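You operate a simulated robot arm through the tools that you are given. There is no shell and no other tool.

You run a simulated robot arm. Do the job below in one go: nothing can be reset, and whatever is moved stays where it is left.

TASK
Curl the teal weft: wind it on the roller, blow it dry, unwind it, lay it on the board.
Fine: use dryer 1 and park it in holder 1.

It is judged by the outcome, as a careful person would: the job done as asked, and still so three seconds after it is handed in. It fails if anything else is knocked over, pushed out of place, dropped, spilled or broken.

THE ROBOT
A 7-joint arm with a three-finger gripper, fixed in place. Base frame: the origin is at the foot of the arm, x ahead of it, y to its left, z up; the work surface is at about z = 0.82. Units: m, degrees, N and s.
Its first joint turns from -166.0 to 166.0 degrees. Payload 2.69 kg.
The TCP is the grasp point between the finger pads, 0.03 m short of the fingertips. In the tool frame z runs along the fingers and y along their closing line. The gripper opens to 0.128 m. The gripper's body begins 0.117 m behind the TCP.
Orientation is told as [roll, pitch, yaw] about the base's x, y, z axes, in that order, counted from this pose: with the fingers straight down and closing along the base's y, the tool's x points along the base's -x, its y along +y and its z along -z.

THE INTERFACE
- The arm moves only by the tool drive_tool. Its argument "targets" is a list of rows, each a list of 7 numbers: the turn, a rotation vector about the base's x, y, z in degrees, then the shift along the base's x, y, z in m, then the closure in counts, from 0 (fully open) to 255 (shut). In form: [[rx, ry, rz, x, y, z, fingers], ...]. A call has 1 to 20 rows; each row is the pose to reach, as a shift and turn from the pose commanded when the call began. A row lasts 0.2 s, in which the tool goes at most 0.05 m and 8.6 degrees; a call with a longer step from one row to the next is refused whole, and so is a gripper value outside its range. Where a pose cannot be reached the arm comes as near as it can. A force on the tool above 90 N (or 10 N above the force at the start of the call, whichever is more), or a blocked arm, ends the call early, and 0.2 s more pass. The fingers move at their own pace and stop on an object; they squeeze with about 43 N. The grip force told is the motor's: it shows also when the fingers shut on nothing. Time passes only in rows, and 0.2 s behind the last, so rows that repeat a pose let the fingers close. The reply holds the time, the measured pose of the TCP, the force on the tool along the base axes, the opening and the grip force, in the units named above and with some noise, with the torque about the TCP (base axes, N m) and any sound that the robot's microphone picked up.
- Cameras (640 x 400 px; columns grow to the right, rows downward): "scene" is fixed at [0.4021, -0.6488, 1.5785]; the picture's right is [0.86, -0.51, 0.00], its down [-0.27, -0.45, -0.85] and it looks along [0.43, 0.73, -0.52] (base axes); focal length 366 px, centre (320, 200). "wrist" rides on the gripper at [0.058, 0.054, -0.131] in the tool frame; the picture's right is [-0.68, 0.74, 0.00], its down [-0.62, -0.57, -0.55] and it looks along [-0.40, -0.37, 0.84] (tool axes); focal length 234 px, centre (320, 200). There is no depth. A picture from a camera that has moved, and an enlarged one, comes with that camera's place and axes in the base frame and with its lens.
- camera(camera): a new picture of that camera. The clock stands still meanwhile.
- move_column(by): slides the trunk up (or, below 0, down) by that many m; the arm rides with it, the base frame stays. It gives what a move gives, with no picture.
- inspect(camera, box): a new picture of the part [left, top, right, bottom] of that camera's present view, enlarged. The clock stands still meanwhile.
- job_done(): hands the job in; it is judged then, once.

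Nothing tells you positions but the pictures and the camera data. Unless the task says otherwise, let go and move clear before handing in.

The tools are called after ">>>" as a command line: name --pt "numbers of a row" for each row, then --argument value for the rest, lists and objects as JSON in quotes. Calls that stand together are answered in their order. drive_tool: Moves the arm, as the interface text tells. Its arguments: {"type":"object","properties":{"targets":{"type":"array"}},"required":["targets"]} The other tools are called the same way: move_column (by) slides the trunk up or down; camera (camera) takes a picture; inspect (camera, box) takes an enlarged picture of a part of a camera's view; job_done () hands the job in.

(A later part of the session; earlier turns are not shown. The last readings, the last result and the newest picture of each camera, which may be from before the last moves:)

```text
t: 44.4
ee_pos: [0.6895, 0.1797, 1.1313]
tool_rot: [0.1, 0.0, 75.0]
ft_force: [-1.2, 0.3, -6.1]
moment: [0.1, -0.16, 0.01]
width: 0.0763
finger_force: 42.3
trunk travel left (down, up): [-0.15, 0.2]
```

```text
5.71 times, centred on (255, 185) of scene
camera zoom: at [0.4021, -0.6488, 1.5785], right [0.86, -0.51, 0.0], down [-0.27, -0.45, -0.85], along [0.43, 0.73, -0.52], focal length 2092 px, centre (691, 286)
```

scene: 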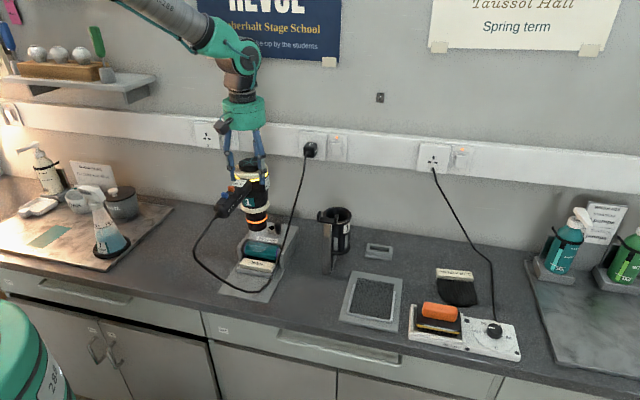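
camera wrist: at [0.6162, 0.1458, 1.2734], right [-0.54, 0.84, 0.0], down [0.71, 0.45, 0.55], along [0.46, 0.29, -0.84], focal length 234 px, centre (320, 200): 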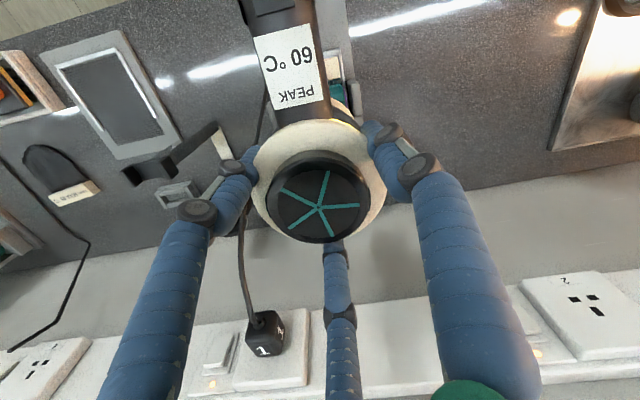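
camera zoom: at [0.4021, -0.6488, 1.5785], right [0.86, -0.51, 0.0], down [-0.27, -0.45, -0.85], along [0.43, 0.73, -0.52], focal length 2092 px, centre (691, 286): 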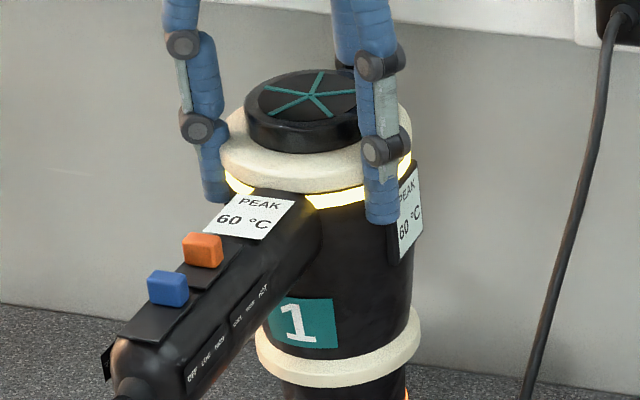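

>>> drive_tool --pt "0 0 0 0.007 -0.007 0 255" --pt "0 0 0 0.014 -0.014 0 255" --pt "0 0 0 0.02 -0.02 0 255" --pt "0 0 0 0.02 -0.02 0 255" --pt "0 0 0 0.02 -0.02 0 255" --pt "0 0 0 0.014 -0.014 0 255" --pt "0 0 0 0.007 -0.007 0 255" --pt "0 0 0 0 0 0 255" --pt "0 0 0 0 0 0 255" --pt "0 0 0 0 0 0 255" --pt "0 0 0 -0.007 0.007 0 255" --pt "0 0 0 -0.014 0.014 0 255" --pt "0 0 0 -0.02 0.02 0 255" --pt "0 0 0 -0.02 0.02 0 255" --pt "0 0 0 -0.02 0.02 0 255" --pt "0 0 0 -0.014 0.014 0 255" --pt "0 0 0 -0.007 0.007 0 255" --pt "0 0 0 0 0 0 255" --pt "0 0 0 0 0 0 255" --pt "0 0 0 0 0 0 255"

>>> inspect --camera "scene" --box '[235, 220, 295, 275]'

>>> inspect --camera "wrist" --box '[300, 0, 400, 130]'

```text
t: 48.6
ee_pos: [0.6884, 0.1796, 1.1325]
tool_rot: [0.0, 0.0, 75.1]
ft_force: [-0.3, 1.3, -5.2]
moment: [0.11, -0.14, -0.01]
width: 0.0763
finger_force: 43.1
trunk travel left (down, up): [-0.15, 0.2]
```

```text
7.27 times, centred on (265, 248) of scene
camera zoom: at [0.4021, -0.6488, 1.5785], right [0.86, -0.51, 0.0], down [-0.27, -0.45, -0.85], along [0.43, 0.73, -0.52], focal length 2663 px, centre (720, -146)
```

zoom: 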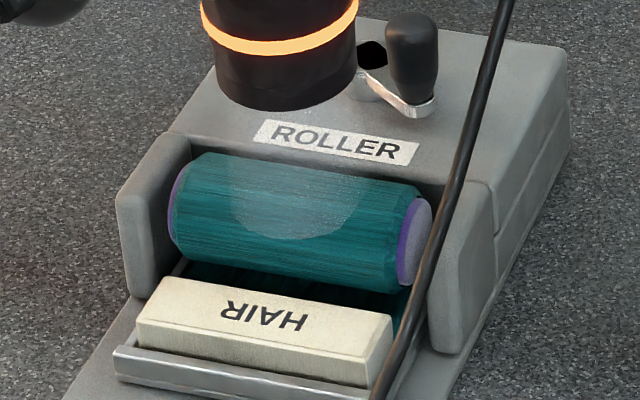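

```text
3.08 times, centred on (350, 65) of wrist
camera zoom: at [0.6215, 0.1377, 1.2634], right [-0.54, 0.84, 0.0], down [0.71, 0.45, 0.55], along [0.46, 0.29, -0.84], focal length 720 px, centre (228, 615)
```

zoom: 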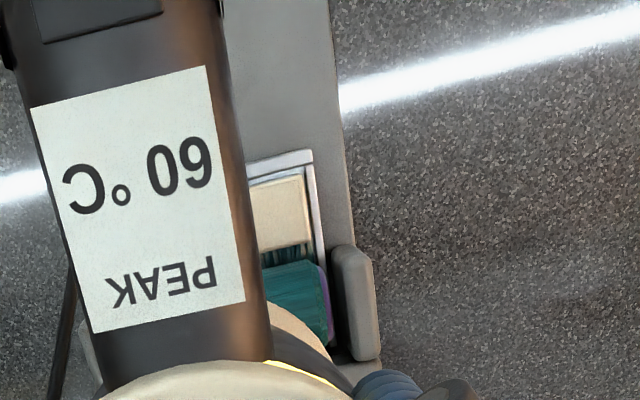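

There's no visible change yet, but 60 °C is steady and gentle. I'll keep drying for a good while to be sure it's dry through.

>>> drive_tool --pt "0 0 0 0.007 -0.007 0 255" --pt "0 0 0 0.014 -0.014 0 255" --pt "0 0 0 0.02 -0.02 0 255" --pt "0 0 0 0.02 -0.02 0 255" --pt "0 0 0 0.02 -0.02 0 255" --pt "0 0 0 0.014 -0.014 0 255" --pt "0 0 0 0.007 -0.007 0 255" --pt "0 0 0 0 0 0 255" --pt "0 0 0 0 0 0 255" --pt "0 0 0 0 0 0 255" --pt "0 0 0 -0.007 0.007 0 255" --pt "0 0 0 -0.014 0.014 0 255" --pt "0 0 0 -0.02 0.02 0 255" --pt "0 0 0 -0.02 0.02 0 255" --pt "0 0 0 -0.02 0.02 0 255" --pt "0 0 0 -0.014 0.014 0 255" --pt "0 0 0 -0.007 0.007 0 255" --pt "0 0 0 0 0 0 255" --pt "0 0 0 0 0 0 255" --pt "0 0 0 0 0 0 255"

>>> drive_tool --pt "0 0 0 0.007 -0.007 0 255" --pt "0 0 0 0.014 -0.014 0 255" --pt "0 0 0 0.02 -0.02 0 255" --pt "0 0 0 0.02 -0.02 0 255" --pt "0 0 0 0.02 -0.02 0 255" --pt "0 0 0 0.014 -0.014 0 255" --pt "0 0 0 0.007 -0.007 0 255" --pt "0 0 0 0 0 0 255" --pt "0 0 0 0 0 0 255" --pt "0 0 0 0 0 0 255" --pt "0 0 0 -0.007 0.007 0 255" --pt "0 0 0 -0.014 0.014 0 255" --pt "0 0 0 -0.02 0.02 0 255" --pt "0 0 0 -0.02 0.02 0 255" --pt "0 0 0 -0.02 0.02 0 255" --pt "0 0 0 -0.014 0.014 0 255" --pt "0 0 0 -0.007 0.007 0 255" --pt "0 0 0 0 0 0 255" --pt "0 0 0 0 0 0 255" --pt "0 0 0 0 0 0 255"

>>> inspect --camera "scene" --box '[235, 220, 295, 275]'

>>> inspect --camera "scene" --box '[200, 150, 330, 310]'

```text
t: 52.8
ee_pos: [0.689, 0.1802, 1.1309]
tool_rot: [0.0, 0.0, 75.1]
ft_force: [-0.3, 0.3, -6.3]
moment: [0.16, -0.19, 0.01]
width: 0.0763
finger_force: 42.8
trunk travel left (down, up): [-0.15, 0.2]
```

```text
t: 57.0
ee_pos: [0.6902, 0.1806, 1.1325]
tool_rot: [0.0, 0.0, 75.0]
ft_force: [0.5, 1.3, -5.7]
moment: [0.12, -0.12, 0.02]
width: 0.0762
finger_force: 42.3
trunk travel left (down, up): [-0.15, 0.2]
```

```text
7.27 times, centred on (265, 248) of scene
camera zoom: at [0.4021, -0.6488, 1.5785], right [0.86, -0.51, 0.0], down [-0.27, -0.45, -0.85], along [0.43, 0.73, -0.52], focal length 2663 px, centre (720, -146)
```

zoom: 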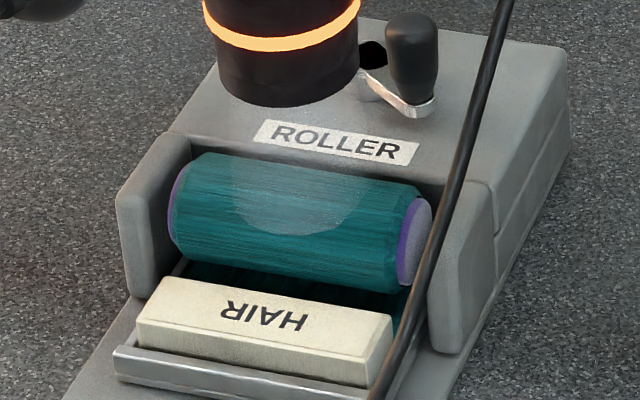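

```text
2.50 times, centred on (265, 230) of scene
camera zoom: at [0.4021, -0.6488, 1.5785], right [0.86, -0.51, 0.0], down [-0.27, -0.45, -0.85], along [0.43, 0.73, -0.52], focal length 915 px, centre (458, 125)
```

zoom: 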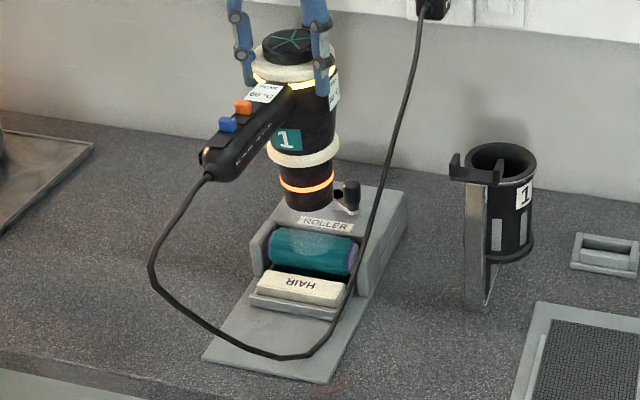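

I'll give it two more sweeps, then park the dryer.

>>> drive_tool --pt "0 0 0 0.007 -0.007 0 255" --pt "0 0 0 0.014 -0.014 0 255" --pt "0 0 0 0.02 -0.02 0 255" --pt "0 0 0 0.02 -0.02 0 255" --pt "0 0 0 0.02 -0.02 0 255" --pt "0 0 0 0.014 -0.014 0 255" --pt "0 0 0 0.007 -0.007 0 255" --pt "0 0 0 0 0 0 255" --pt "0 0 0 0 0 0 255" --pt "0 0 0 0 0 0 255" --pt "0 0 0 -0.007 0.007 0 255" --pt "0 0 0 -0.014 0.014 0 255" --pt "0 0 0 -0.02 0.02 0 255" --pt "0 0 0 -0.02 0.02 0 255" --pt "0 0 0 -0.02 0.02 0 255" --pt "0 0 0 -0.014 0.014 0 255" --pt "0 0 0 -0.007 0.007 0 255" --pt "0 0 0 0 0 0 255" --pt "0 0 0 0 0 0 255" --pt "0 0 0 0 0 0 255"

>>> drive_tool --pt "0 0 0 0.007 -0.007 0 255" --pt "0 0 0 0.014 -0.014 0 255" --pt "0 0 0 0.02 -0.02 0 255" --pt "0 0 0 0.02 -0.02 0 255" --pt "0 0 0 0.02 -0.02 0 255" --pt "0 0 0 0.014 -0.014 0 255" --pt "0 0 0 0.007 -0.007 0 255" --pt "0 0 0 0 0 0 255" --pt "0 0 0 0 0 0 255" --pt "0 0 0 0 0 0 255" --pt "0 0 0 -0.007 0.007 0 255" --pt "0 0 0 -0.014 0.014 0 255" --pt "0 0 0 -0.02 0.02 0 255" --pt "0 0 0 -0.02 0.02 0 255" --pt "0 0 0 -0.02 0.02 0 255" --pt "0 0 0 -0.014 0.014 0 255" --pt "0 0 0 -0.007 0.007 0 255" --pt "0 0 0 0 0 0 255" --pt "0 0 0 0 0 0 255" --pt "0 0 0 0 0 0 255"

>>> inspect --camera "scene" --box '[235, 220, 295, 275]'

>>> camera --camera "wrist"

```text
t: 61.2
ee_pos: [0.6905, 0.1803, 1.131]
tool_rot: [0.0, -0.1, 75.0]
ft_force: [-0.6, 0.1, -6.2]
moment: [0.09, -0.08, 0.01]
width: 0.0763
finger_force: 43.1
trunk travel left (down, up): [-0.15, 0.2]
```

```text
t: 65.4
ee_pos: [0.6891, 0.1817, 1.1321]
tool_rot: [0.0, 0.0, 74.9]
ft_force: [0.3, -0.5, -6.4]
moment: [0.14, -0.15, 0.0]
width: 0.0762
finger_force: 43.0
trunk travel left (down, up): [-0.15, 0.2]
```

```text
7.27 times, centred on (265, 248) of scene
camera zoom: at [0.4021, -0.6488, 1.5785], right [0.86, -0.51, 0.0], down [-0.27, -0.45, -0.85], along [0.43, 0.73, -0.52], focal length 2663 px, centre (720, -146)
```

zoom: 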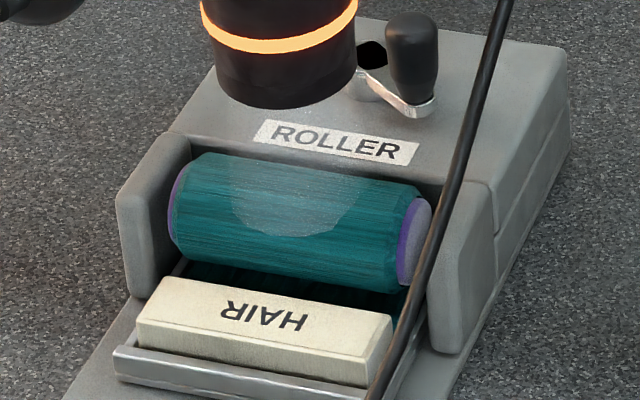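

```text
taken
camera wrist: at [0.6219, 0.1396, 1.263], right [-0.54, 0.84, 0.0], down [0.71, 0.45, 0.55], along [0.46, 0.29, -0.84], focal length 234 px, centre (320, 200)
```

wrist: 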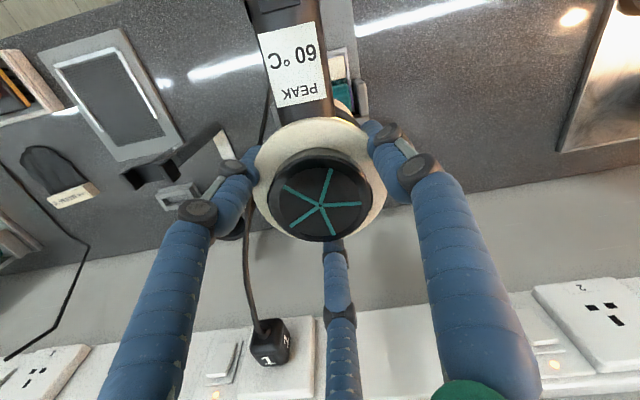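

I've given it over 30 s of drying at 60 °C. Now I'll lift and retrace the exact path back above holder 1.

>>> drive_tool --pt "0 0 0 0 0 0.04 255" --pt "0 0 0 0.01 -0.002 0.07 255" --pt "0 0 0 0.055 -0.0107 0.07 255" --pt "0 0 0 0.1 -0.0194 0.07 255" --pt "0 0 0 0.145 -0.0281 0.07 255" --pt "0 0 0 0.19 -0.0369 0.07 255" --pt "0 0 0 0.2355 -0.0457 0.07 255" --pt "0 0 0 0.2355 -0.0457 0.07 255" --pt "0 0 0 0.2355 -0.0457 0.07 255"

>>> inspect --camera "scene" --box '[260, 80, 400, 290]'

>>> camera --camera "wrist"

```text
t: 67.4
ee_pos: [0.9271, 0.1325, 1.2001]
tool_rot: [0.0, 0.0, 75.0]
ft_force: [0.1, 0.0, -4.9]
moment: [0.09, -0.16, 0.03]
width: 0.0763
finger_force: 43.0
trunk travel left (down, up): [-0.15, 0.2]
```

```text
1.90 times, centred on (330, 185) of scene
camera zoom: at [0.4021, -0.6488, 1.5785], right [0.86, -0.51, 0.0], down [-0.27, -0.45, -0.85], along [0.43, 0.73, -0.52], focal length 697 px, centre (301, 229)
```

zoom: 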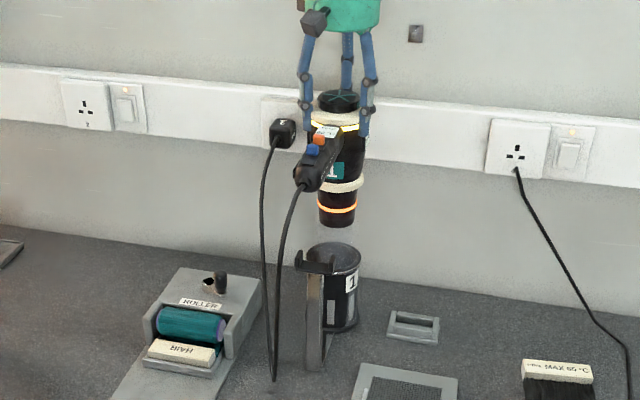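

```text
taken
camera wrist: at [0.8601, 0.0914, 1.3313], right [-0.54, 0.84, 0.0], down [0.71, 0.45, 0.55], along [0.46, 0.29, -0.84], focal length 234 px, centre (320, 200)
```

wrist: 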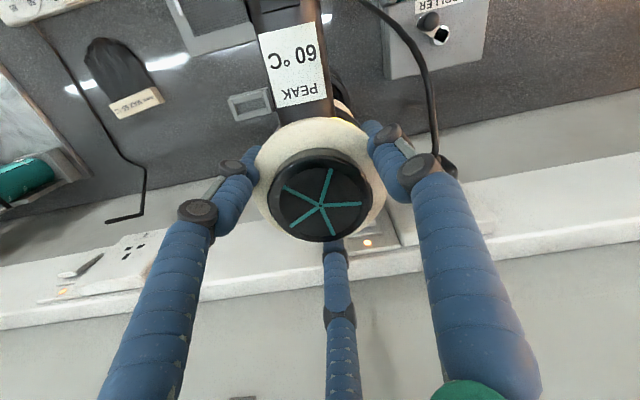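

The dryer is aligned over holder 1 just as when I lifted it out. I'll lower it along the same line, in stages.

>>> drive_tool --pt "0 0 0 0 0 -0.035 255" --pt "0 0 0 0 0 -0.065 255" --pt "0 0 0 0 0 -0.085 255" --pt "0 0 0 0 0 -0.1 255"

>>> inspect --camera "scene" --box '[280, 100, 400, 290]'

```text
t: 68.4
ee_pos: [0.9266, 0.1366, 1.0995]
tool_rot: [-0.1, 0.1, 75.0]
ft_force: [0.2, 0.1, -5.7]
moment: [0.12, -0.11, 0.0]
width: 0.0762
finger_force: 43.0
trunk travel left (down, up): [-0.15, 0.2]
```

```text
2.11 times, centred on (340, 195) of scene
camera zoom: at [0.4021, -0.6488, 1.5785], right [0.86, -0.51, 0.0], down [-0.27, -0.45, -0.85], along [0.43, 0.73, -0.52], focal length 771 px, centre (278, 210)
```

zoom: 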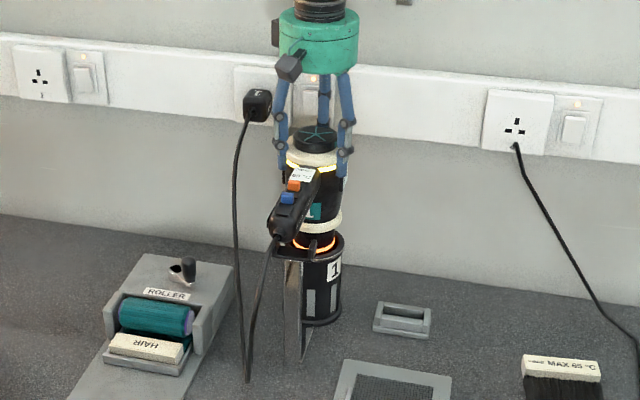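

The nozzle is entering the tube with no side force. I'll lower the last 40 mm.

>>> drive_tool --pt "0 0 0 0 0 -0.012 255" --pt "0 0 0 0 0 -0.024 255" --pt "0 0 0 0 0 -0.034 255" --pt "0 0 0 0 0 -0.04 255" --pt "0 0 0 0 0 -0.04 255"

>>> inspect --camera "scene" --box '[290, 120, 380, 260]'

>>> inspect --camera "scene" --box '[305, 165, 365, 280]'

```text
t: 69.6
ee_pos: [0.9262, 0.1357, 1.0605]
tool_rot: [-0.1, -0.1, 75.0]
ft_force: [2.9, -4.2, 7.8]
moment: [-0.13, 0.19, 0.74]
width: 0.0766
finger_force: 43.4
trunk travel left (down, up): [-0.15, 0.2]
```

```text
2.86 times, centred on (335, 190) of scene
camera zoom: at [0.4021, -0.6488, 1.5785], right [0.86, -0.51, 0.0], down [-0.27, -0.45, -0.85], along [0.43, 0.73, -0.52], focal length 1046 px, centre (277, 229)
```

zoom: 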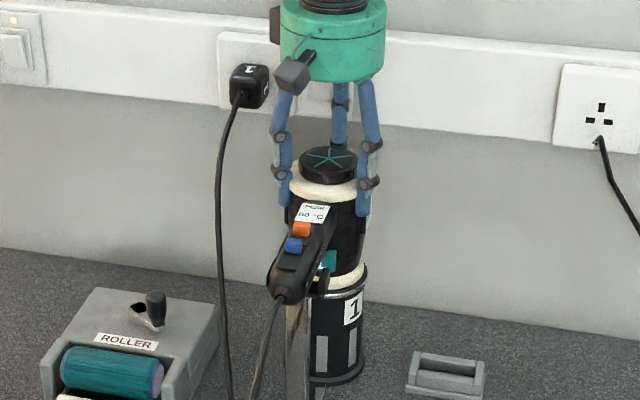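

```text
3.48 times, centred on (335, 222) of scene
camera zoom: at [0.4021, -0.6488, 1.5785], right [0.86, -0.51, 0.0], down [-0.27, -0.45, -0.85], along [0.43, 0.73, -0.52], focal length 1274 px, centre (268, 122)
```

zoom: 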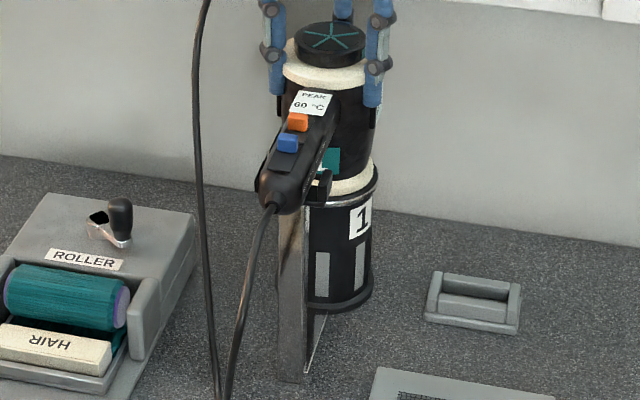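

>>> inspect --camera "scene" --box '[312, 165, 362, 225]'

>>> inspect --camera "wrist" --box '[220, 0, 420, 160]'

```text
6.67 times, centred on (337, 195) of scene
camera zoom: at [0.4021, -0.6488, 1.5785], right [0.86, -0.51, 0.0], down [-0.27, -0.45, -0.85], along [0.43, 0.73, -0.52], focal length 2441 px, centre (207, 233)
```

zoom: 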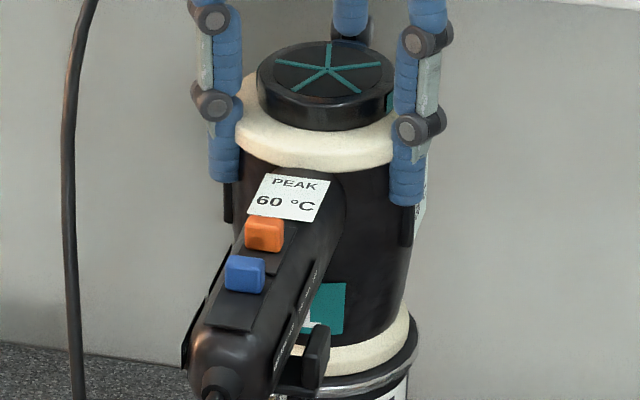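

```text
2.50 times, centred on (320, 80) of wrist
camera zoom: at [0.8589, 0.0932, 1.1932], right [-0.54, 0.84, 0.0], down [0.7, 0.45, 0.55], along [0.46, 0.29, -0.84], focal length 585 px, centre (320, 500)
```

zoom: 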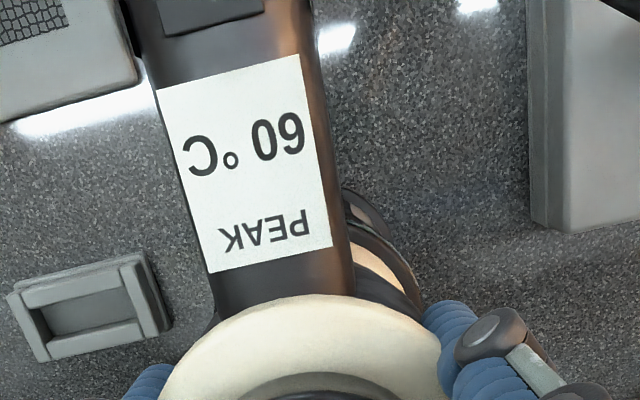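

The dryer is docked: its light is off and it's seated at the same depth, with the handle resting against one fork prong at about 5 N. I'll relieve that by 1 mm, open gently and rise.

>>> drive_tool --pt "0 0 0 0.001 -0.001 0 255" --pt "0 0 0 0.001 -0.001 0 90" --pt "0 0 0 0.001 -0.001 0 60" --pt "0 0 0 0.001 -0.001 0 20" --pt "0 0 0 0.001 -0.001 0 0" --pt "0 0 0 0.001 -0.001 0 0"

>>> inspect --camera "scene" --box '[305, 165, 365, 280]'

>>> camera --camera "wrist"

```text
t: 71.0
ee_pos: [0.9271, 0.1349, 1.0601]
tool_rot: [0.0, 0.0, 74.9]
ft_force: [0.1, 0.2, 0.2]
moment: [0.0, -0.01, 0.04]
width: 0.128
finger_force: 0.0
trunk travel left (down, up): [-0.15, 0.2]
```

```text
3.48 times, centred on (335, 222) of scene
camera zoom: at [0.4021, -0.6488, 1.5785], right [0.86, -0.51, 0.0], down [-0.27, -0.45, -0.85], along [0.43, 0.73, -0.52], focal length 1274 px, centre (268, 122)
```

zoom: 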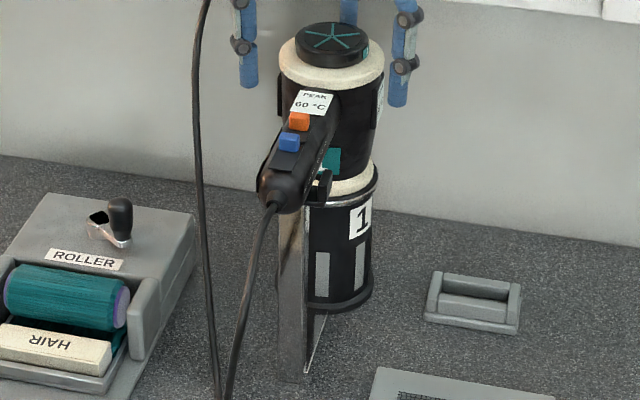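

```text
taken
camera wrist: at [0.8595, 0.0925, 1.1923], right [-0.54, 0.84, 0.0], down [0.71, 0.45, 0.55], along [0.46, 0.29, -0.84], focal length 234 px, centre (320, 200)
```

wrist: 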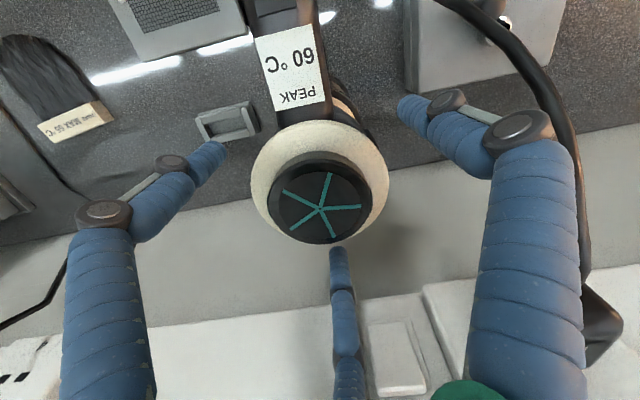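

The dryer stands in holder 1, switched off by the holder. Now I'll rise and return above the crank knob at yaw 0 to unwind.

>>> drive_tool --pt "0 0 0 0 0 0.04 0" --pt "0 0 0 0 0 0.085 0" --pt "0 0 0 0 0 0.13 0" --pt "0 0 -7.5 -0.03 0.0137 0.14 0" --pt "0 0 -15 -0.065 0.0296 0.14 60" --pt "0 0 -22.5 -0.1 0.0456 0.14 115" --pt "0 0 -30 -0.135 0.0616 0.14 115" --pt "0 0 -37.5 -0.1725 0.0787 0.14 115" --pt "0 0 -45 -0.1725 0.0787 0.12 115" --pt "0 0 -52.5 -0.1725 0.0787 0.09 115" --pt "0 0 -60 -0.1725 0.0787 0.06 115" --pt "0 0 -67.5 -0.1725 0.0787 0.03 115" --pt "0 0 -75 -0.1725 0.0787 0.008 115" --pt "0 0 -75 -0.1725 0.0787 0.008 115"

>>> camera --camera "wrist"

>>> camera --camera "scene"

```text
t: 74.0
ee_pos: [0.7544, 0.212, 1.0714]
tool_rot: [0.0, 0.0, -0.1]
ft_force: [0.7, 0.2, -0.2]
moment: [0.01, 0.06, 0.0]
width: 0.0702
finger_force: 0.0
trunk travel left (down, up): [-0.15, 0.2]
```

```text
taken
camera wrist: at [0.6964, 0.2652, 1.2033], right [0.68, 0.74, 0.0], down [0.61, -0.57, 0.55], along [0.4, -0.37, -0.84], focal length 234 px, centre (320, 200)
```

wrist: 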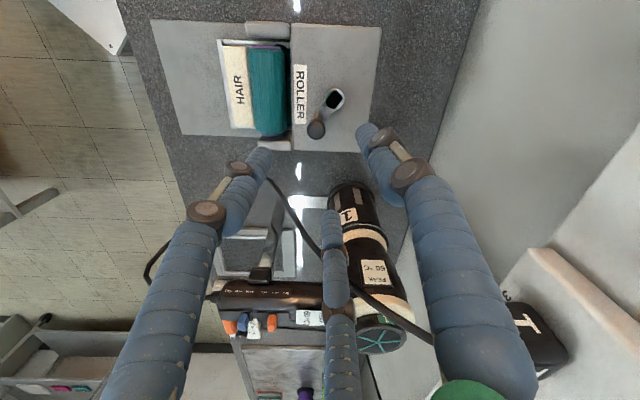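

```text
taken
```

scene: 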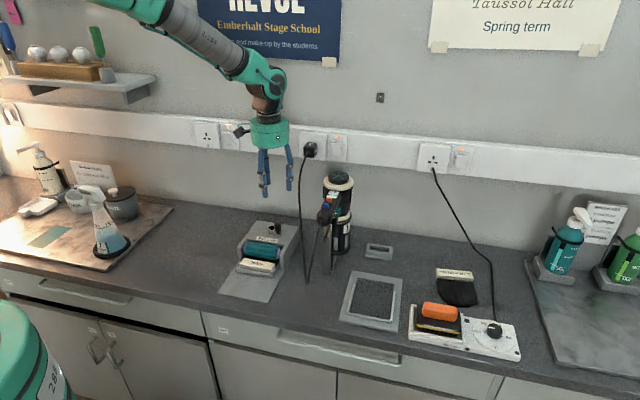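

The knob is under the tool as expected. I'll narrow the opening to about 5 cm and lower to just above the knob for a check.

>>> drive_tool --pt "0 0 0 0 0 -0.045 150" --pt "0 0 0 0 0 -0.085 150" --pt "0 0 0 0 0 -0.1 150" --pt "0 0 0 0 0 -0.1 150"

>>> camera --camera "wrist"

>>> inspect --camera "scene" --box '[215, 160, 345, 300]'

```text
t: 75.0
ee_pos: [0.7519, 0.213, 0.9714]
tool_rot: [-0.1, -0.1, 0.0]
ft_force: [-0.5, -0.6, 0.4]
moment: [-0.02, -0.01, 0.0]
width: 0.0528
finger_force: 0.0
trunk travel left (down, up): [-0.15, 0.2]
```

```text
taken
camera wrist: at [0.6936, 0.2672, 1.1026], right [0.68, 0.74, 0.0], down [0.62, -0.57, 0.55], along [0.4, -0.37, -0.84], focal length 234 px, centre (320, 200)
```

wrist: 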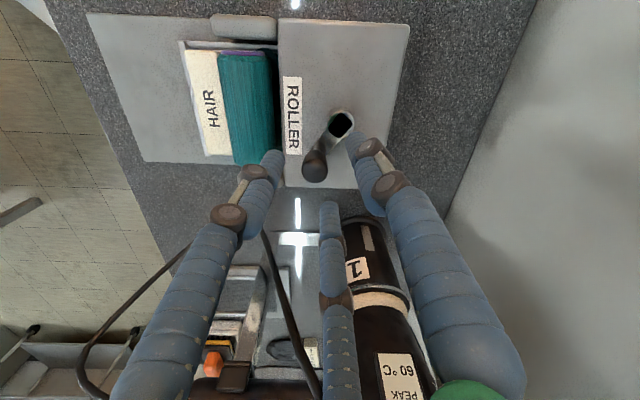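

```text
2.86 times, centred on (280, 230) of scene
camera zoom: at [0.4021, -0.6488, 1.5785], right [0.86, -0.51, 0.0], down [-0.27, -0.45, -0.85], along [0.43, 0.73, -0.52], focal length 1046 px, centre (434, 114)
```

zoom: 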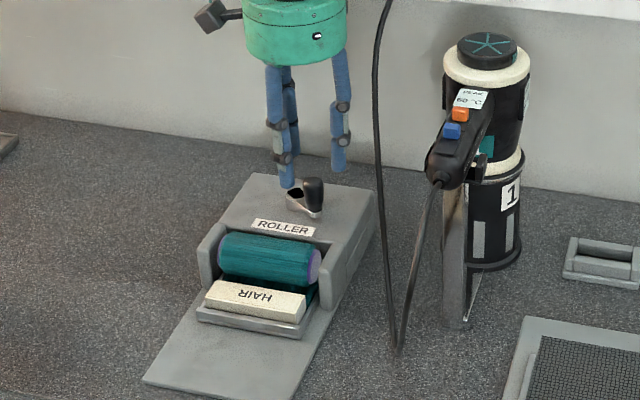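

The knob appears 2–5 mm off the tool axis toward −x, −y. I'll shift slightly, lower around it, and grip.

>>> drive_tool --pt "0 0 0 -0.001 -0.002 -0.012 150" --pt "0 0 0 -0.001 -0.002 -0.025 150" --pt "0 0 0 -0.001 -0.002 -0.039 150" --pt "0 0 0 -0.001 -0.002 -0.039 150" --pt "0 0 0 -0.001 -0.002 -0.039 255" --pt "0 0 0 -0.001 -0.002 -0.039 255" --pt "0 0 0 -0.001 -0.002 -0.039 255"

>>> inspect --camera "wrist" --box '[220, 80, 420, 240]'

```text
t: 76.6
ee_pos: [0.7542, 0.211, 0.9314]
tool_rot: [-0.1, 0.0, 0.0]
ft_force: [17.9, -8.6, -2.2]
moment: [-0.15, -0.61, 0.06]
width: 0.026
finger_force: 43.4
trunk travel left (down, up): [-0.15, 0.2]
```

```text
2.50 times, centred on (320, 160) of wrist
camera zoom: at [0.6954, 0.2651, 1.0625], right [0.68, 0.74, 0.0], down [0.61, -0.57, 0.55], along [0.41, -0.37, -0.84], focal length 585 px, centre (320, 300)
```

zoom: 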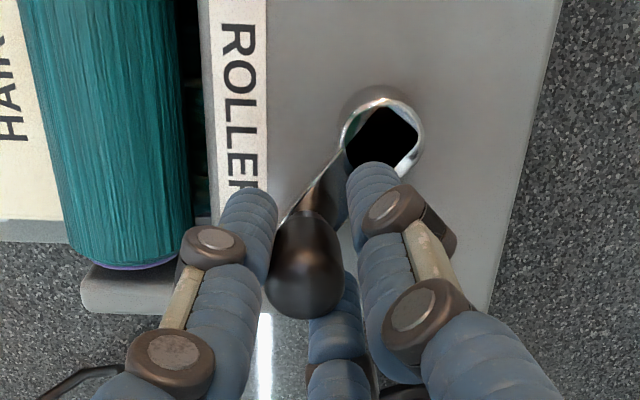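

The knob is gripped at its end-stop position. I'll unwind counter-clockwise half a turn and check.

>>> drive_tool --pt "0 0 0 0.0057 0.003 0 255" --pt "0 0 0 0.0117 0.0051 0 255" --pt "0 0 0 0.0173 0.0081 0 255" --pt "0 0 0 0.0223 0.0121 0 255" --pt "0 0 0 0.0264 0.0169 0 255" --pt "0 0 0 0.0297 0.0224 0 255" --pt "0 0 0 0.032 0.0283 0 255" --pt "0 0 0 0.0332 0.0346 0 255" --pt "0 0 0 0.0333 0.0409 0 255" --pt "0 0 0 0.0323 0.0472 0 255" --pt "0 0 0 0.0302 0.0532 0 255" --pt "0 0 0 0.0272 0.0588 0 255" --pt "0 0 0 0.0232 0.0638 0 255" --pt "0 0 0 0.0184 0.0679 0 255" --pt "0 0 0 0.0129 0.0712 0 255" --pt "0 0 0 0.007 0.0735 0 255" --pt "0 0 0 0.0007 0.0747 0 255" --pt "0 0 0 -0.0056 0.0748 0 255" --pt "0 0 0 -0.0056 0.0748 0 255"

>>> camera --camera "wrist"

>>> inspect --camera "scene" --box '[215, 160, 345, 300]'

```text
t: 80.6
ee_pos: [0.7471, 0.2845, 0.931]
tool_rot: [0.0, 0.0, 0.0]
ft_force: [1.6, -12.7, 9.6]
moment: [-0.42, -0.11, -0.03]
width: 0.0266
finger_force: 42.9
trunk travel left (down, up): [-0.15, 0.2]
```

```text
taken
camera wrist: at [0.6878, 0.3384, 1.0624], right [0.68, 0.74, 0.0], down [0.62, -0.57, 0.55], along [0.4, -0.37, -0.84], focal length 234 px, centre (320, 200)
```

wrist: 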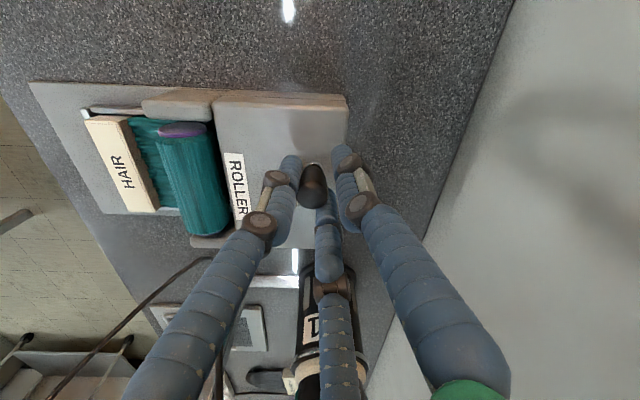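

```text
2.86 times, centred on (280, 230) of scene
camera zoom: at [0.4021, -0.6488, 1.5785], right [0.86, -0.51, 0.0], down [-0.27, -0.45, -0.85], along [0.43, 0.73, -0.52], focal length 1046 px, centre (434, 114)
```

zoom: 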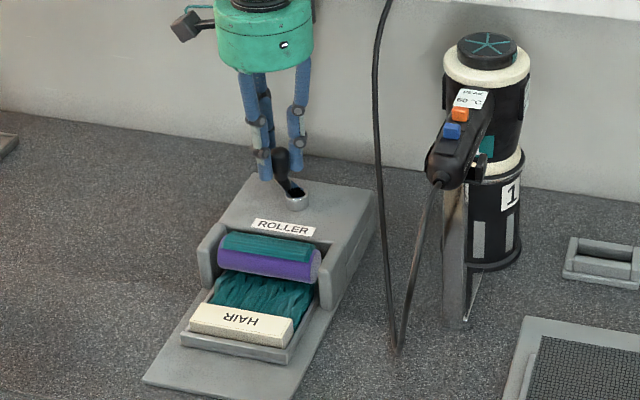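

It's unwinding and the hair already shows waves, so the curl has taken. I'll continue counter-clockwise another half turn.

>>> drive_tool --pt "0 0 0 -0.0063 -0.001 0 255" --pt "0 0 0 -0.0123 -0.0031 0 255" --pt "0 0 0 -0.0179 -0.0061 0 255" --pt "0 0 0 -0.0229 -0.0101 0 255" --pt "0 0 0 -0.027 -0.0149 0 255" --pt "0 0 0 -0.0303 -0.0204 0 255" --pt "0 0 0 -0.0326 -0.0263 0 255" --pt "0 0 0 -0.0338 -0.0326 0 255" --pt "0 0 0 -0.0339 -0.0389 0 255" --pt "0 0 0 -0.0329 -0.0452 0 255" --pt "0 0 0 -0.0308 -0.0512 0 255" --pt "0 0 0 -0.0278 -0.0568 0 255" --pt "0 0 0 -0.0238 -0.0618 0 255" --pt "0 0 0 -0.019 -0.0659 0 255" --pt "0 0 0 -0.0135 -0.0692 0 255" --pt "0 0 0 -0.0076 -0.0715 0 255" --pt "0 0 0 -0.0013 -0.0727 0 255" --pt "0 0 0 0.005 -0.0728 0 255" --pt "0 0 0 0.005 -0.0728 0 255"

>>> camera --camera "wrist"

>>> inspect --camera "scene" --box '[215, 160, 345, 300]'

```text
t: 84.6
ee_pos: [0.7514, 0.2122, 0.9303]
tool_rot: [-0.1, -0.1, 0.0]
ft_force: [-1.2, 13.7, 11.1]
moment: [0.2, -0.06, -0.01]
width: 0.0267
finger_force: 42.8
trunk travel left (down, up): [-0.15, 0.2]
```

```text
taken
camera wrist: at [0.6929, 0.2666, 1.0622], right [0.68, 0.74, 0.0], down [0.62, -0.57, 0.55], along [0.4, -0.37, -0.84], focal length 234 px, centre (320, 200)
```

wrist: 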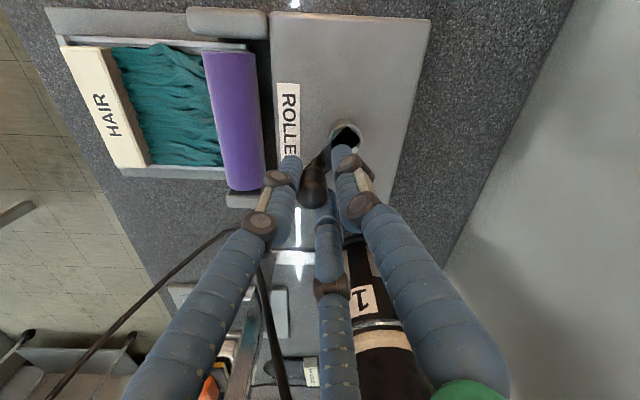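

```text
2.86 times, centred on (280, 230) of scene
camera zoom: at [0.4021, -0.6488, 1.5785], right [0.86, -0.51, 0.0], down [-0.27, -0.45, -0.85], along [0.43, 0.73, -0.52], focal length 1046 px, centre (434, 114)
```

zoom: 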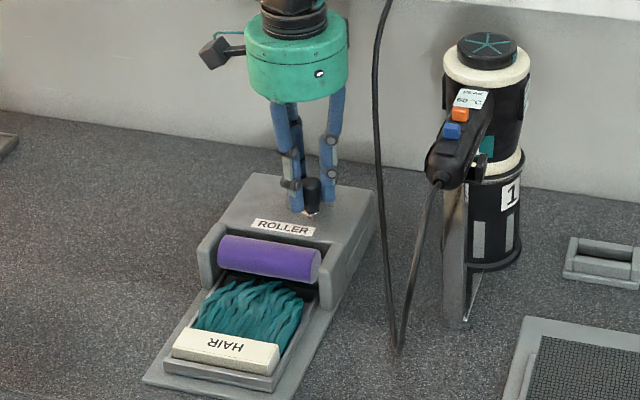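

The roller is bare and the hair is curly. I'll turn the last 38° back to where the crank started.

>>> drive_tool --pt "0 0 0 0.0063 0.001 0 255" --pt "0 0 0 0.0123 0.0031 0 255" --pt "0 0 0 0.0179 0.0061 0 255" --pt "0 0 0 0.0219 0.0093 0 255" --pt "0 0 0 0.0219 0.0093 0 255"

>>> camera --camera "wrist"

>>> inspect --camera "scene" --box '[215, 200, 315, 310]'

```text
t: 85.8
ee_pos: [0.7744, 0.2212, 0.9299]
tool_rot: [0.0, 0.1, -0.1]
ft_force: [-0.4, -0.2, 0.0]
moment: [-0.26, -0.1, 0.0]
width: 0.0264
finger_force: 43.1
trunk travel left (down, up): [-0.15, 0.2]
```

```text
taken
camera wrist: at [0.7152, 0.2763, 1.0623], right [0.68, 0.74, 0.0], down [0.62, -0.57, 0.55], along [0.4, -0.37, -0.84], focal length 234 px, centre (320, 200)
```

wrist: 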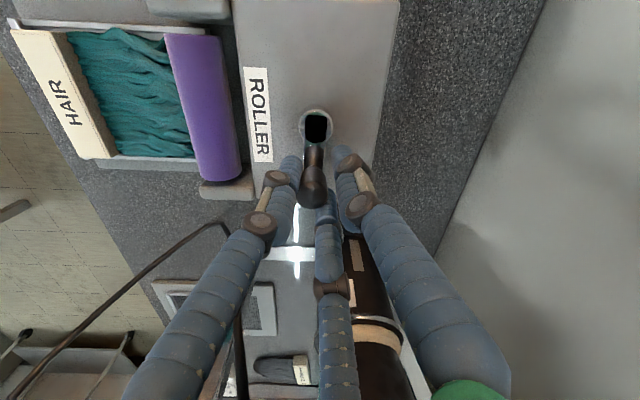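

```text
3.64 times, centred on (265, 255) of scene
camera zoom: at [0.4021, -0.6488, 1.5785], right [0.86, -0.51, 0.0], down [-0.27, -0.45, -0.85], along [0.43, 0.73, -0.52], focal length 1331 px, centre (520, 0)
```

zoom: 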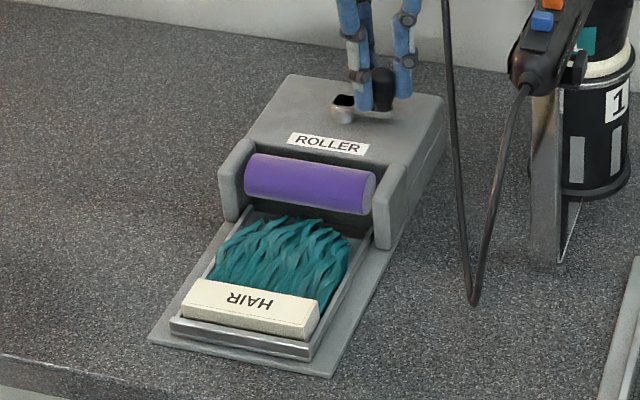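

The weft is fully unwound, curled and dry. I'll release the crank, rise, and move over the tray to study the weft's bar for picking up.

>>> drive_tool --pt "0 0 0 0 0 0 180" --pt "0 0 0 0 0 0 180" --pt "0 0 0 0 0 0.02 180" --pt "0 0 0 0 0 0.06 180" --pt "0 0 0 -0.01 -0.005 0.1 115" --pt "0 0 0 -0.04 -0.02 0.135 115" --pt "0 0 -7.5 -0.07 -0.045 0.16 115" --pt "0 0 -15 -0.1 -0.07 0.17 60" --pt "0 0 -22.5 -0.13 -0.095 0.17 60" --pt "0 0 -30 -0.15 -0.11 0.17 60" --pt "0 0 -37.5 -0.17 -0.122 0.17 60" --pt "0 0 -45 -0.177 -0.127 0.17 60" --pt "0 0 -45 -0.177 -0.127 0.17 60"

>>> camera --camera "wrist"

>>> inspect --camera "scene" --box '[210, 210, 310, 310]'

```text
t: 88.6
ee_pos: [0.5972, 0.0943, 1.1013]
tool_rot: [0.0, 0.0, -45.1]
ft_force: [-0.3, -0.6, -0.1]
moment: [0.02, -0.04, 0.0]
width: 0.0978
finger_force: 0.1
trunk travel left (down, up): [-0.15, 0.2]
```

```text
taken
camera wrist: at [0.5927, 0.1736, 1.2313], right [1.0, 0.04, 0.0], down [0.03, -0.84, 0.55], along [0.02, -0.55, -0.84], focal length 234 px, centre (320, 200)
```

wrist: 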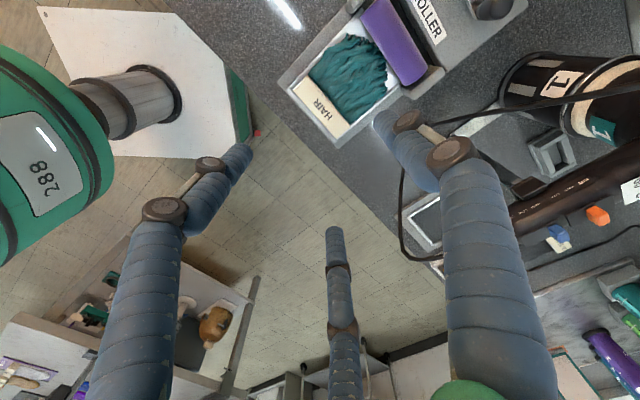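

```text
4.00 times, centred on (260, 260) of scene
camera zoom: at [0.4021, -0.6488, 1.5785], right [0.86, -0.51, 0.0], down [-0.27, -0.45, -0.85], along [0.43, 0.73, -0.52], focal length 1464 px, centre (560, -40)
```

zoom: 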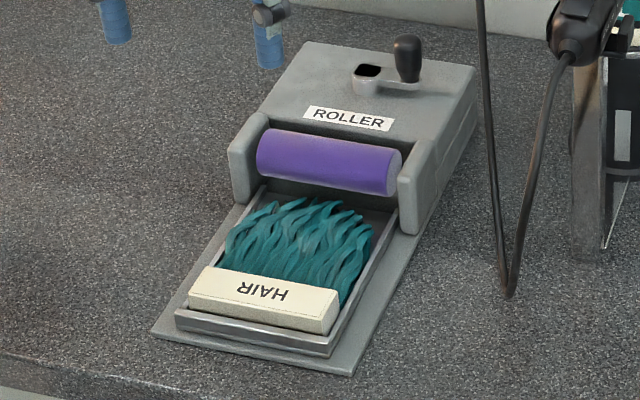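

>>> inspect --camera "wrist" --box '[260, 0, 460, 150]'

>>> inspect --camera "scene" --box '[220, 250, 285, 300]'

```text
2.67 times, centred on (360, 75) of wrist
camera zoom: at [0.5927, 0.1736, 1.2313], right [1.0, 0.04, 0.0], down [0.03, -0.84, 0.55], along [0.02, -0.55, -0.84], focal length 624 px, centre (213, 533)
```

zoom: 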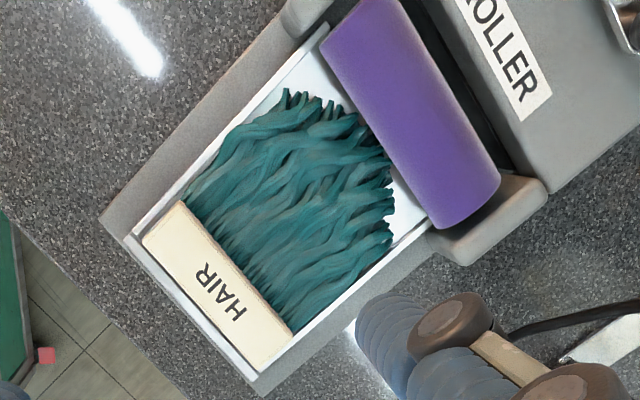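

```text
8.00 times, centred on (252, 275) of scene
camera zoom: at [0.4021, -0.6488, 1.5785], right [0.86, -0.51, 0.0], down [-0.27, -0.45, -0.85], along [0.43, 0.73, -0.52], focal length 2929 px, centre (860, -400)
```

zoom: 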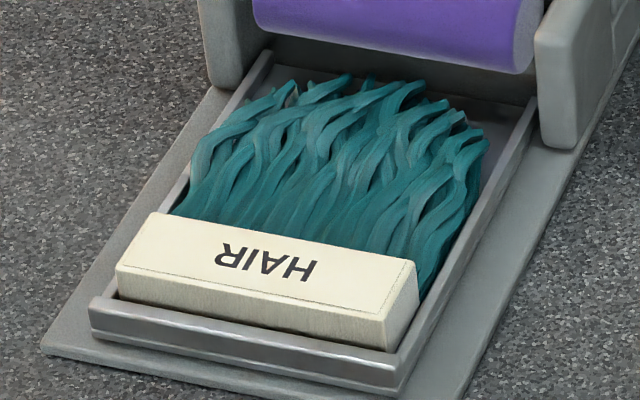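

The bar is about 102 × 30 mm with its top at z ≈ 0.85, centred near (0.5995, 0.094), and it stands about 12 mm above the tray lip. With the fingers turned −45°, one jaw goes behind the bar and two go in front. I'll lower to just above first.

>>> drive_tool --pt "0 0 0 -0.0023 -0.0049 -0.045 76" --pt "0 0 0 -0.0023 -0.0049 -0.09 76" --pt "0 0 0 -0.0023 -0.0049 -0.135 76" --pt "0 0 0 -0.0023 -0.0049 -0.175 76" --pt "0 0 0 -0.0023 -0.0049 -0.205 76" --pt "0 0 0 -0.0023 -0.0049 -0.205 76"

>>> camera --camera "wrist"

>>> inspect --camera "scene" --box '[200, 220, 300, 310]'

```text
t: 90.0
ee_pos: [0.5948, 0.0909, 0.8931]
tool_rot: [0.1, 0.1, -45.0]
ft_force: [0.9, 1.2, 0.0]
moment: [0.01, 0.07, 0.02]
width: 0.0897
finger_force: 0.0
trunk travel left (down, up): [-0.15, 0.2]
```

```text
taken
camera wrist: at [0.591, 0.171, 1.0247], right [1.0, 0.04, 0.0], down [0.04, -0.84, 0.55], along [0.02, -0.55, -0.84], focal length 234 px, centre (320, 200)
```

wrist: 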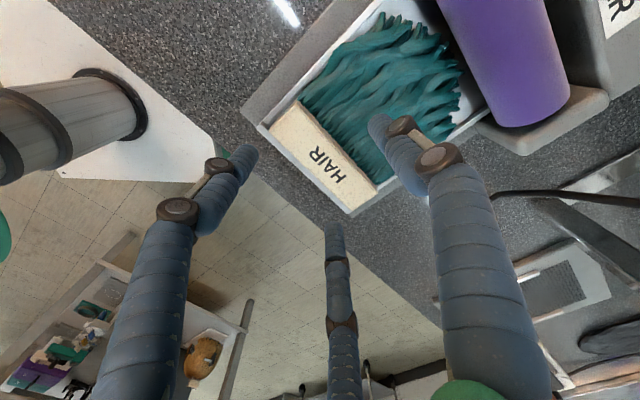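

```text
4.44 times, centred on (250, 265) of scene
camera zoom: at [0.4021, -0.6488, 1.5785], right [0.86, -0.51, 0.0], down [-0.27, -0.45, -0.85], along [0.43, 0.73, -0.52], focal length 1627 px, centre (631, -89)
```

zoom: 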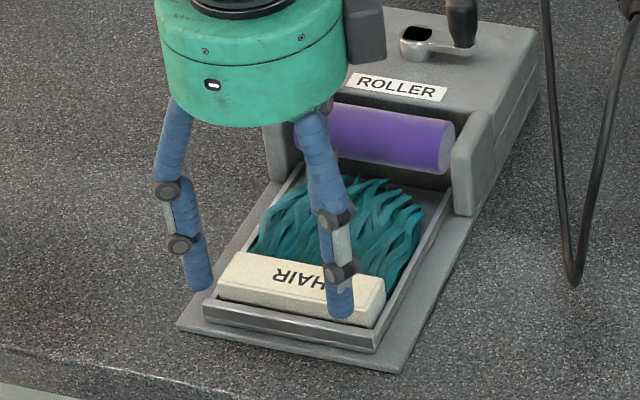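

>>> inspect --camera "wrist" --box '[230, 70, 430, 250]'

```text
2.22 times, centred on (330, 160) of wrist
camera zoom: at [0.591, 0.171, 1.0247], right [1.0, 0.04, 0.0], down [0.04, -0.84, 0.55], along [0.02, -0.55, -0.84], focal length 520 px, centre (298, 289)
```

zoom: 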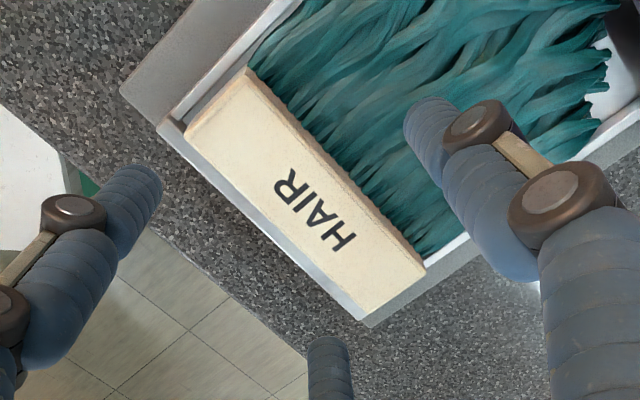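

The bar lies between the jaws as planned, 6.5 mm toward the single rear jaw. I'll lower the last 2 cm slowly, keeping the tips just above the lip.

>>> drive_tool --pt "0 0 0 0.0 0.0 -0.01 76" --pt "0 0 0 0.0 0.0 -0.02 76" --pt "0 0 0 0.0 0.0 -0.025 76" --pt "0 0 0 0.0 0.0 -0.025 76"

>>> inspect --camera "wrist" --box '[210, 60, 430, 260]'

>>> inspect --camera "scene" --box '[210, 230, 300, 310]'

```text
t: 91.0
ee_pos: [0.5921, 0.0905, 0.8702]
tool_rot: [0.0, 0.0, -45.0]
ft_force: [-0.2, 0.5, 0.2]
moment: [-0.01, 0.01, 0.02]
width: 0.0897
finger_force: 0.1
trunk travel left (down, up): [-0.15, 0.2]
```

```text
2.00 times, centred on (320, 160) of wrist
camera zoom: at [0.5899, 0.17, 1.0021], right [1.0, 0.04, 0.0], down [0.04, -0.84, 0.55], along [0.02, -0.55, -0.84], focal length 468 px, centre (320, 280)
```

zoom: 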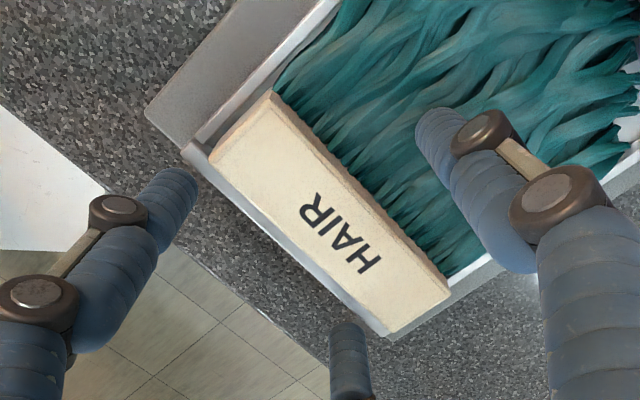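

```text
5.00 times, centred on (255, 270) of scene
camera zoom: at [0.4021, -0.6488, 1.5785], right [0.86, -0.51, 0.0], down [-0.27, -0.45, -0.85], along [0.43, 0.73, -0.52], focal length 1831 px, centre (645, -150)
```

zoom: 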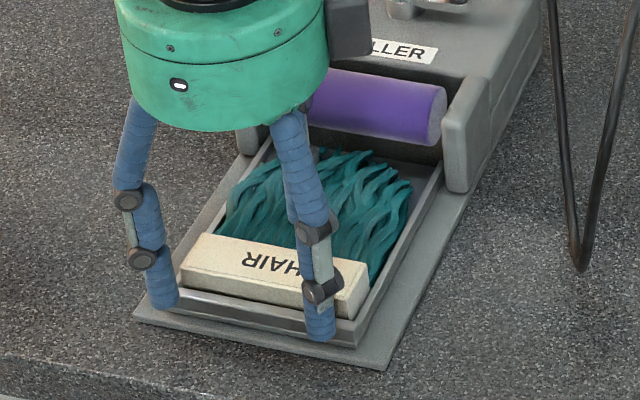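

No contact yet. I'll close partway and check whether the front jaws clear the lip.

>>> drive_tool --pt "0 0 0 0 0 0 100" --pt "0 0 0 0 0 0 115" --pt "0 0 0 0 0 0 125" --pt "0 0 0 0 0 0 125"

>>> inspect --camera "wrist" --box '[210, 60, 430, 260]'

>>> inspect --camera "scene" --box '[210, 230, 300, 310]'

```text
t: 92.0
ee_pos: [0.5935, 0.0909, 0.8705]
tool_rot: [0.0, 0.0, -45.0]
ft_force: [-1.3, 0.7, 4.7]
moment: [0.0, 0.14, -0.01]
width: 0.0663
finger_force: 1.0
trunk travel left (down, up): [-0.15, 0.2]
```

```text
2.00 times, centred on (320, 160) of wrist
camera zoom: at [0.5897, 0.1701, 1.0024], right [1.0, 0.04, 0.0], down [0.04, -0.84, 0.55], along [0.02, -0.55, -0.84], focal length 468 px, centre (320, 280)
```

zoom: 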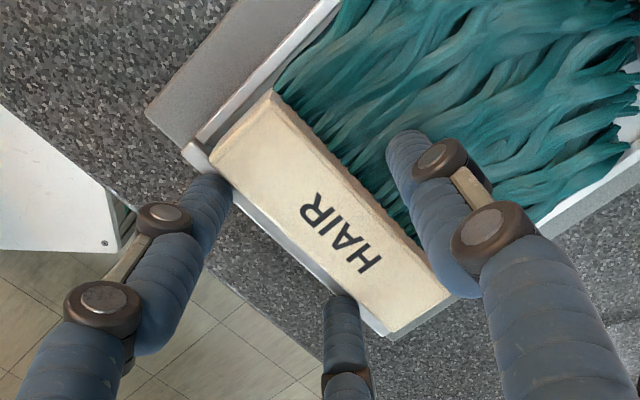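

```text
5.00 times, centred on (255, 270) of scene
camera zoom: at [0.4021, -0.6488, 1.5785], right [0.86, -0.51, 0.0], down [-0.27, -0.45, -0.85], along [0.43, 0.73, -0.52], focal length 1831 px, centre (645, -150)
```

zoom: 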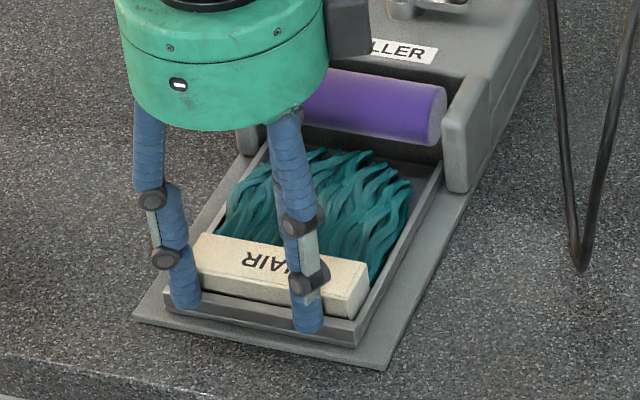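

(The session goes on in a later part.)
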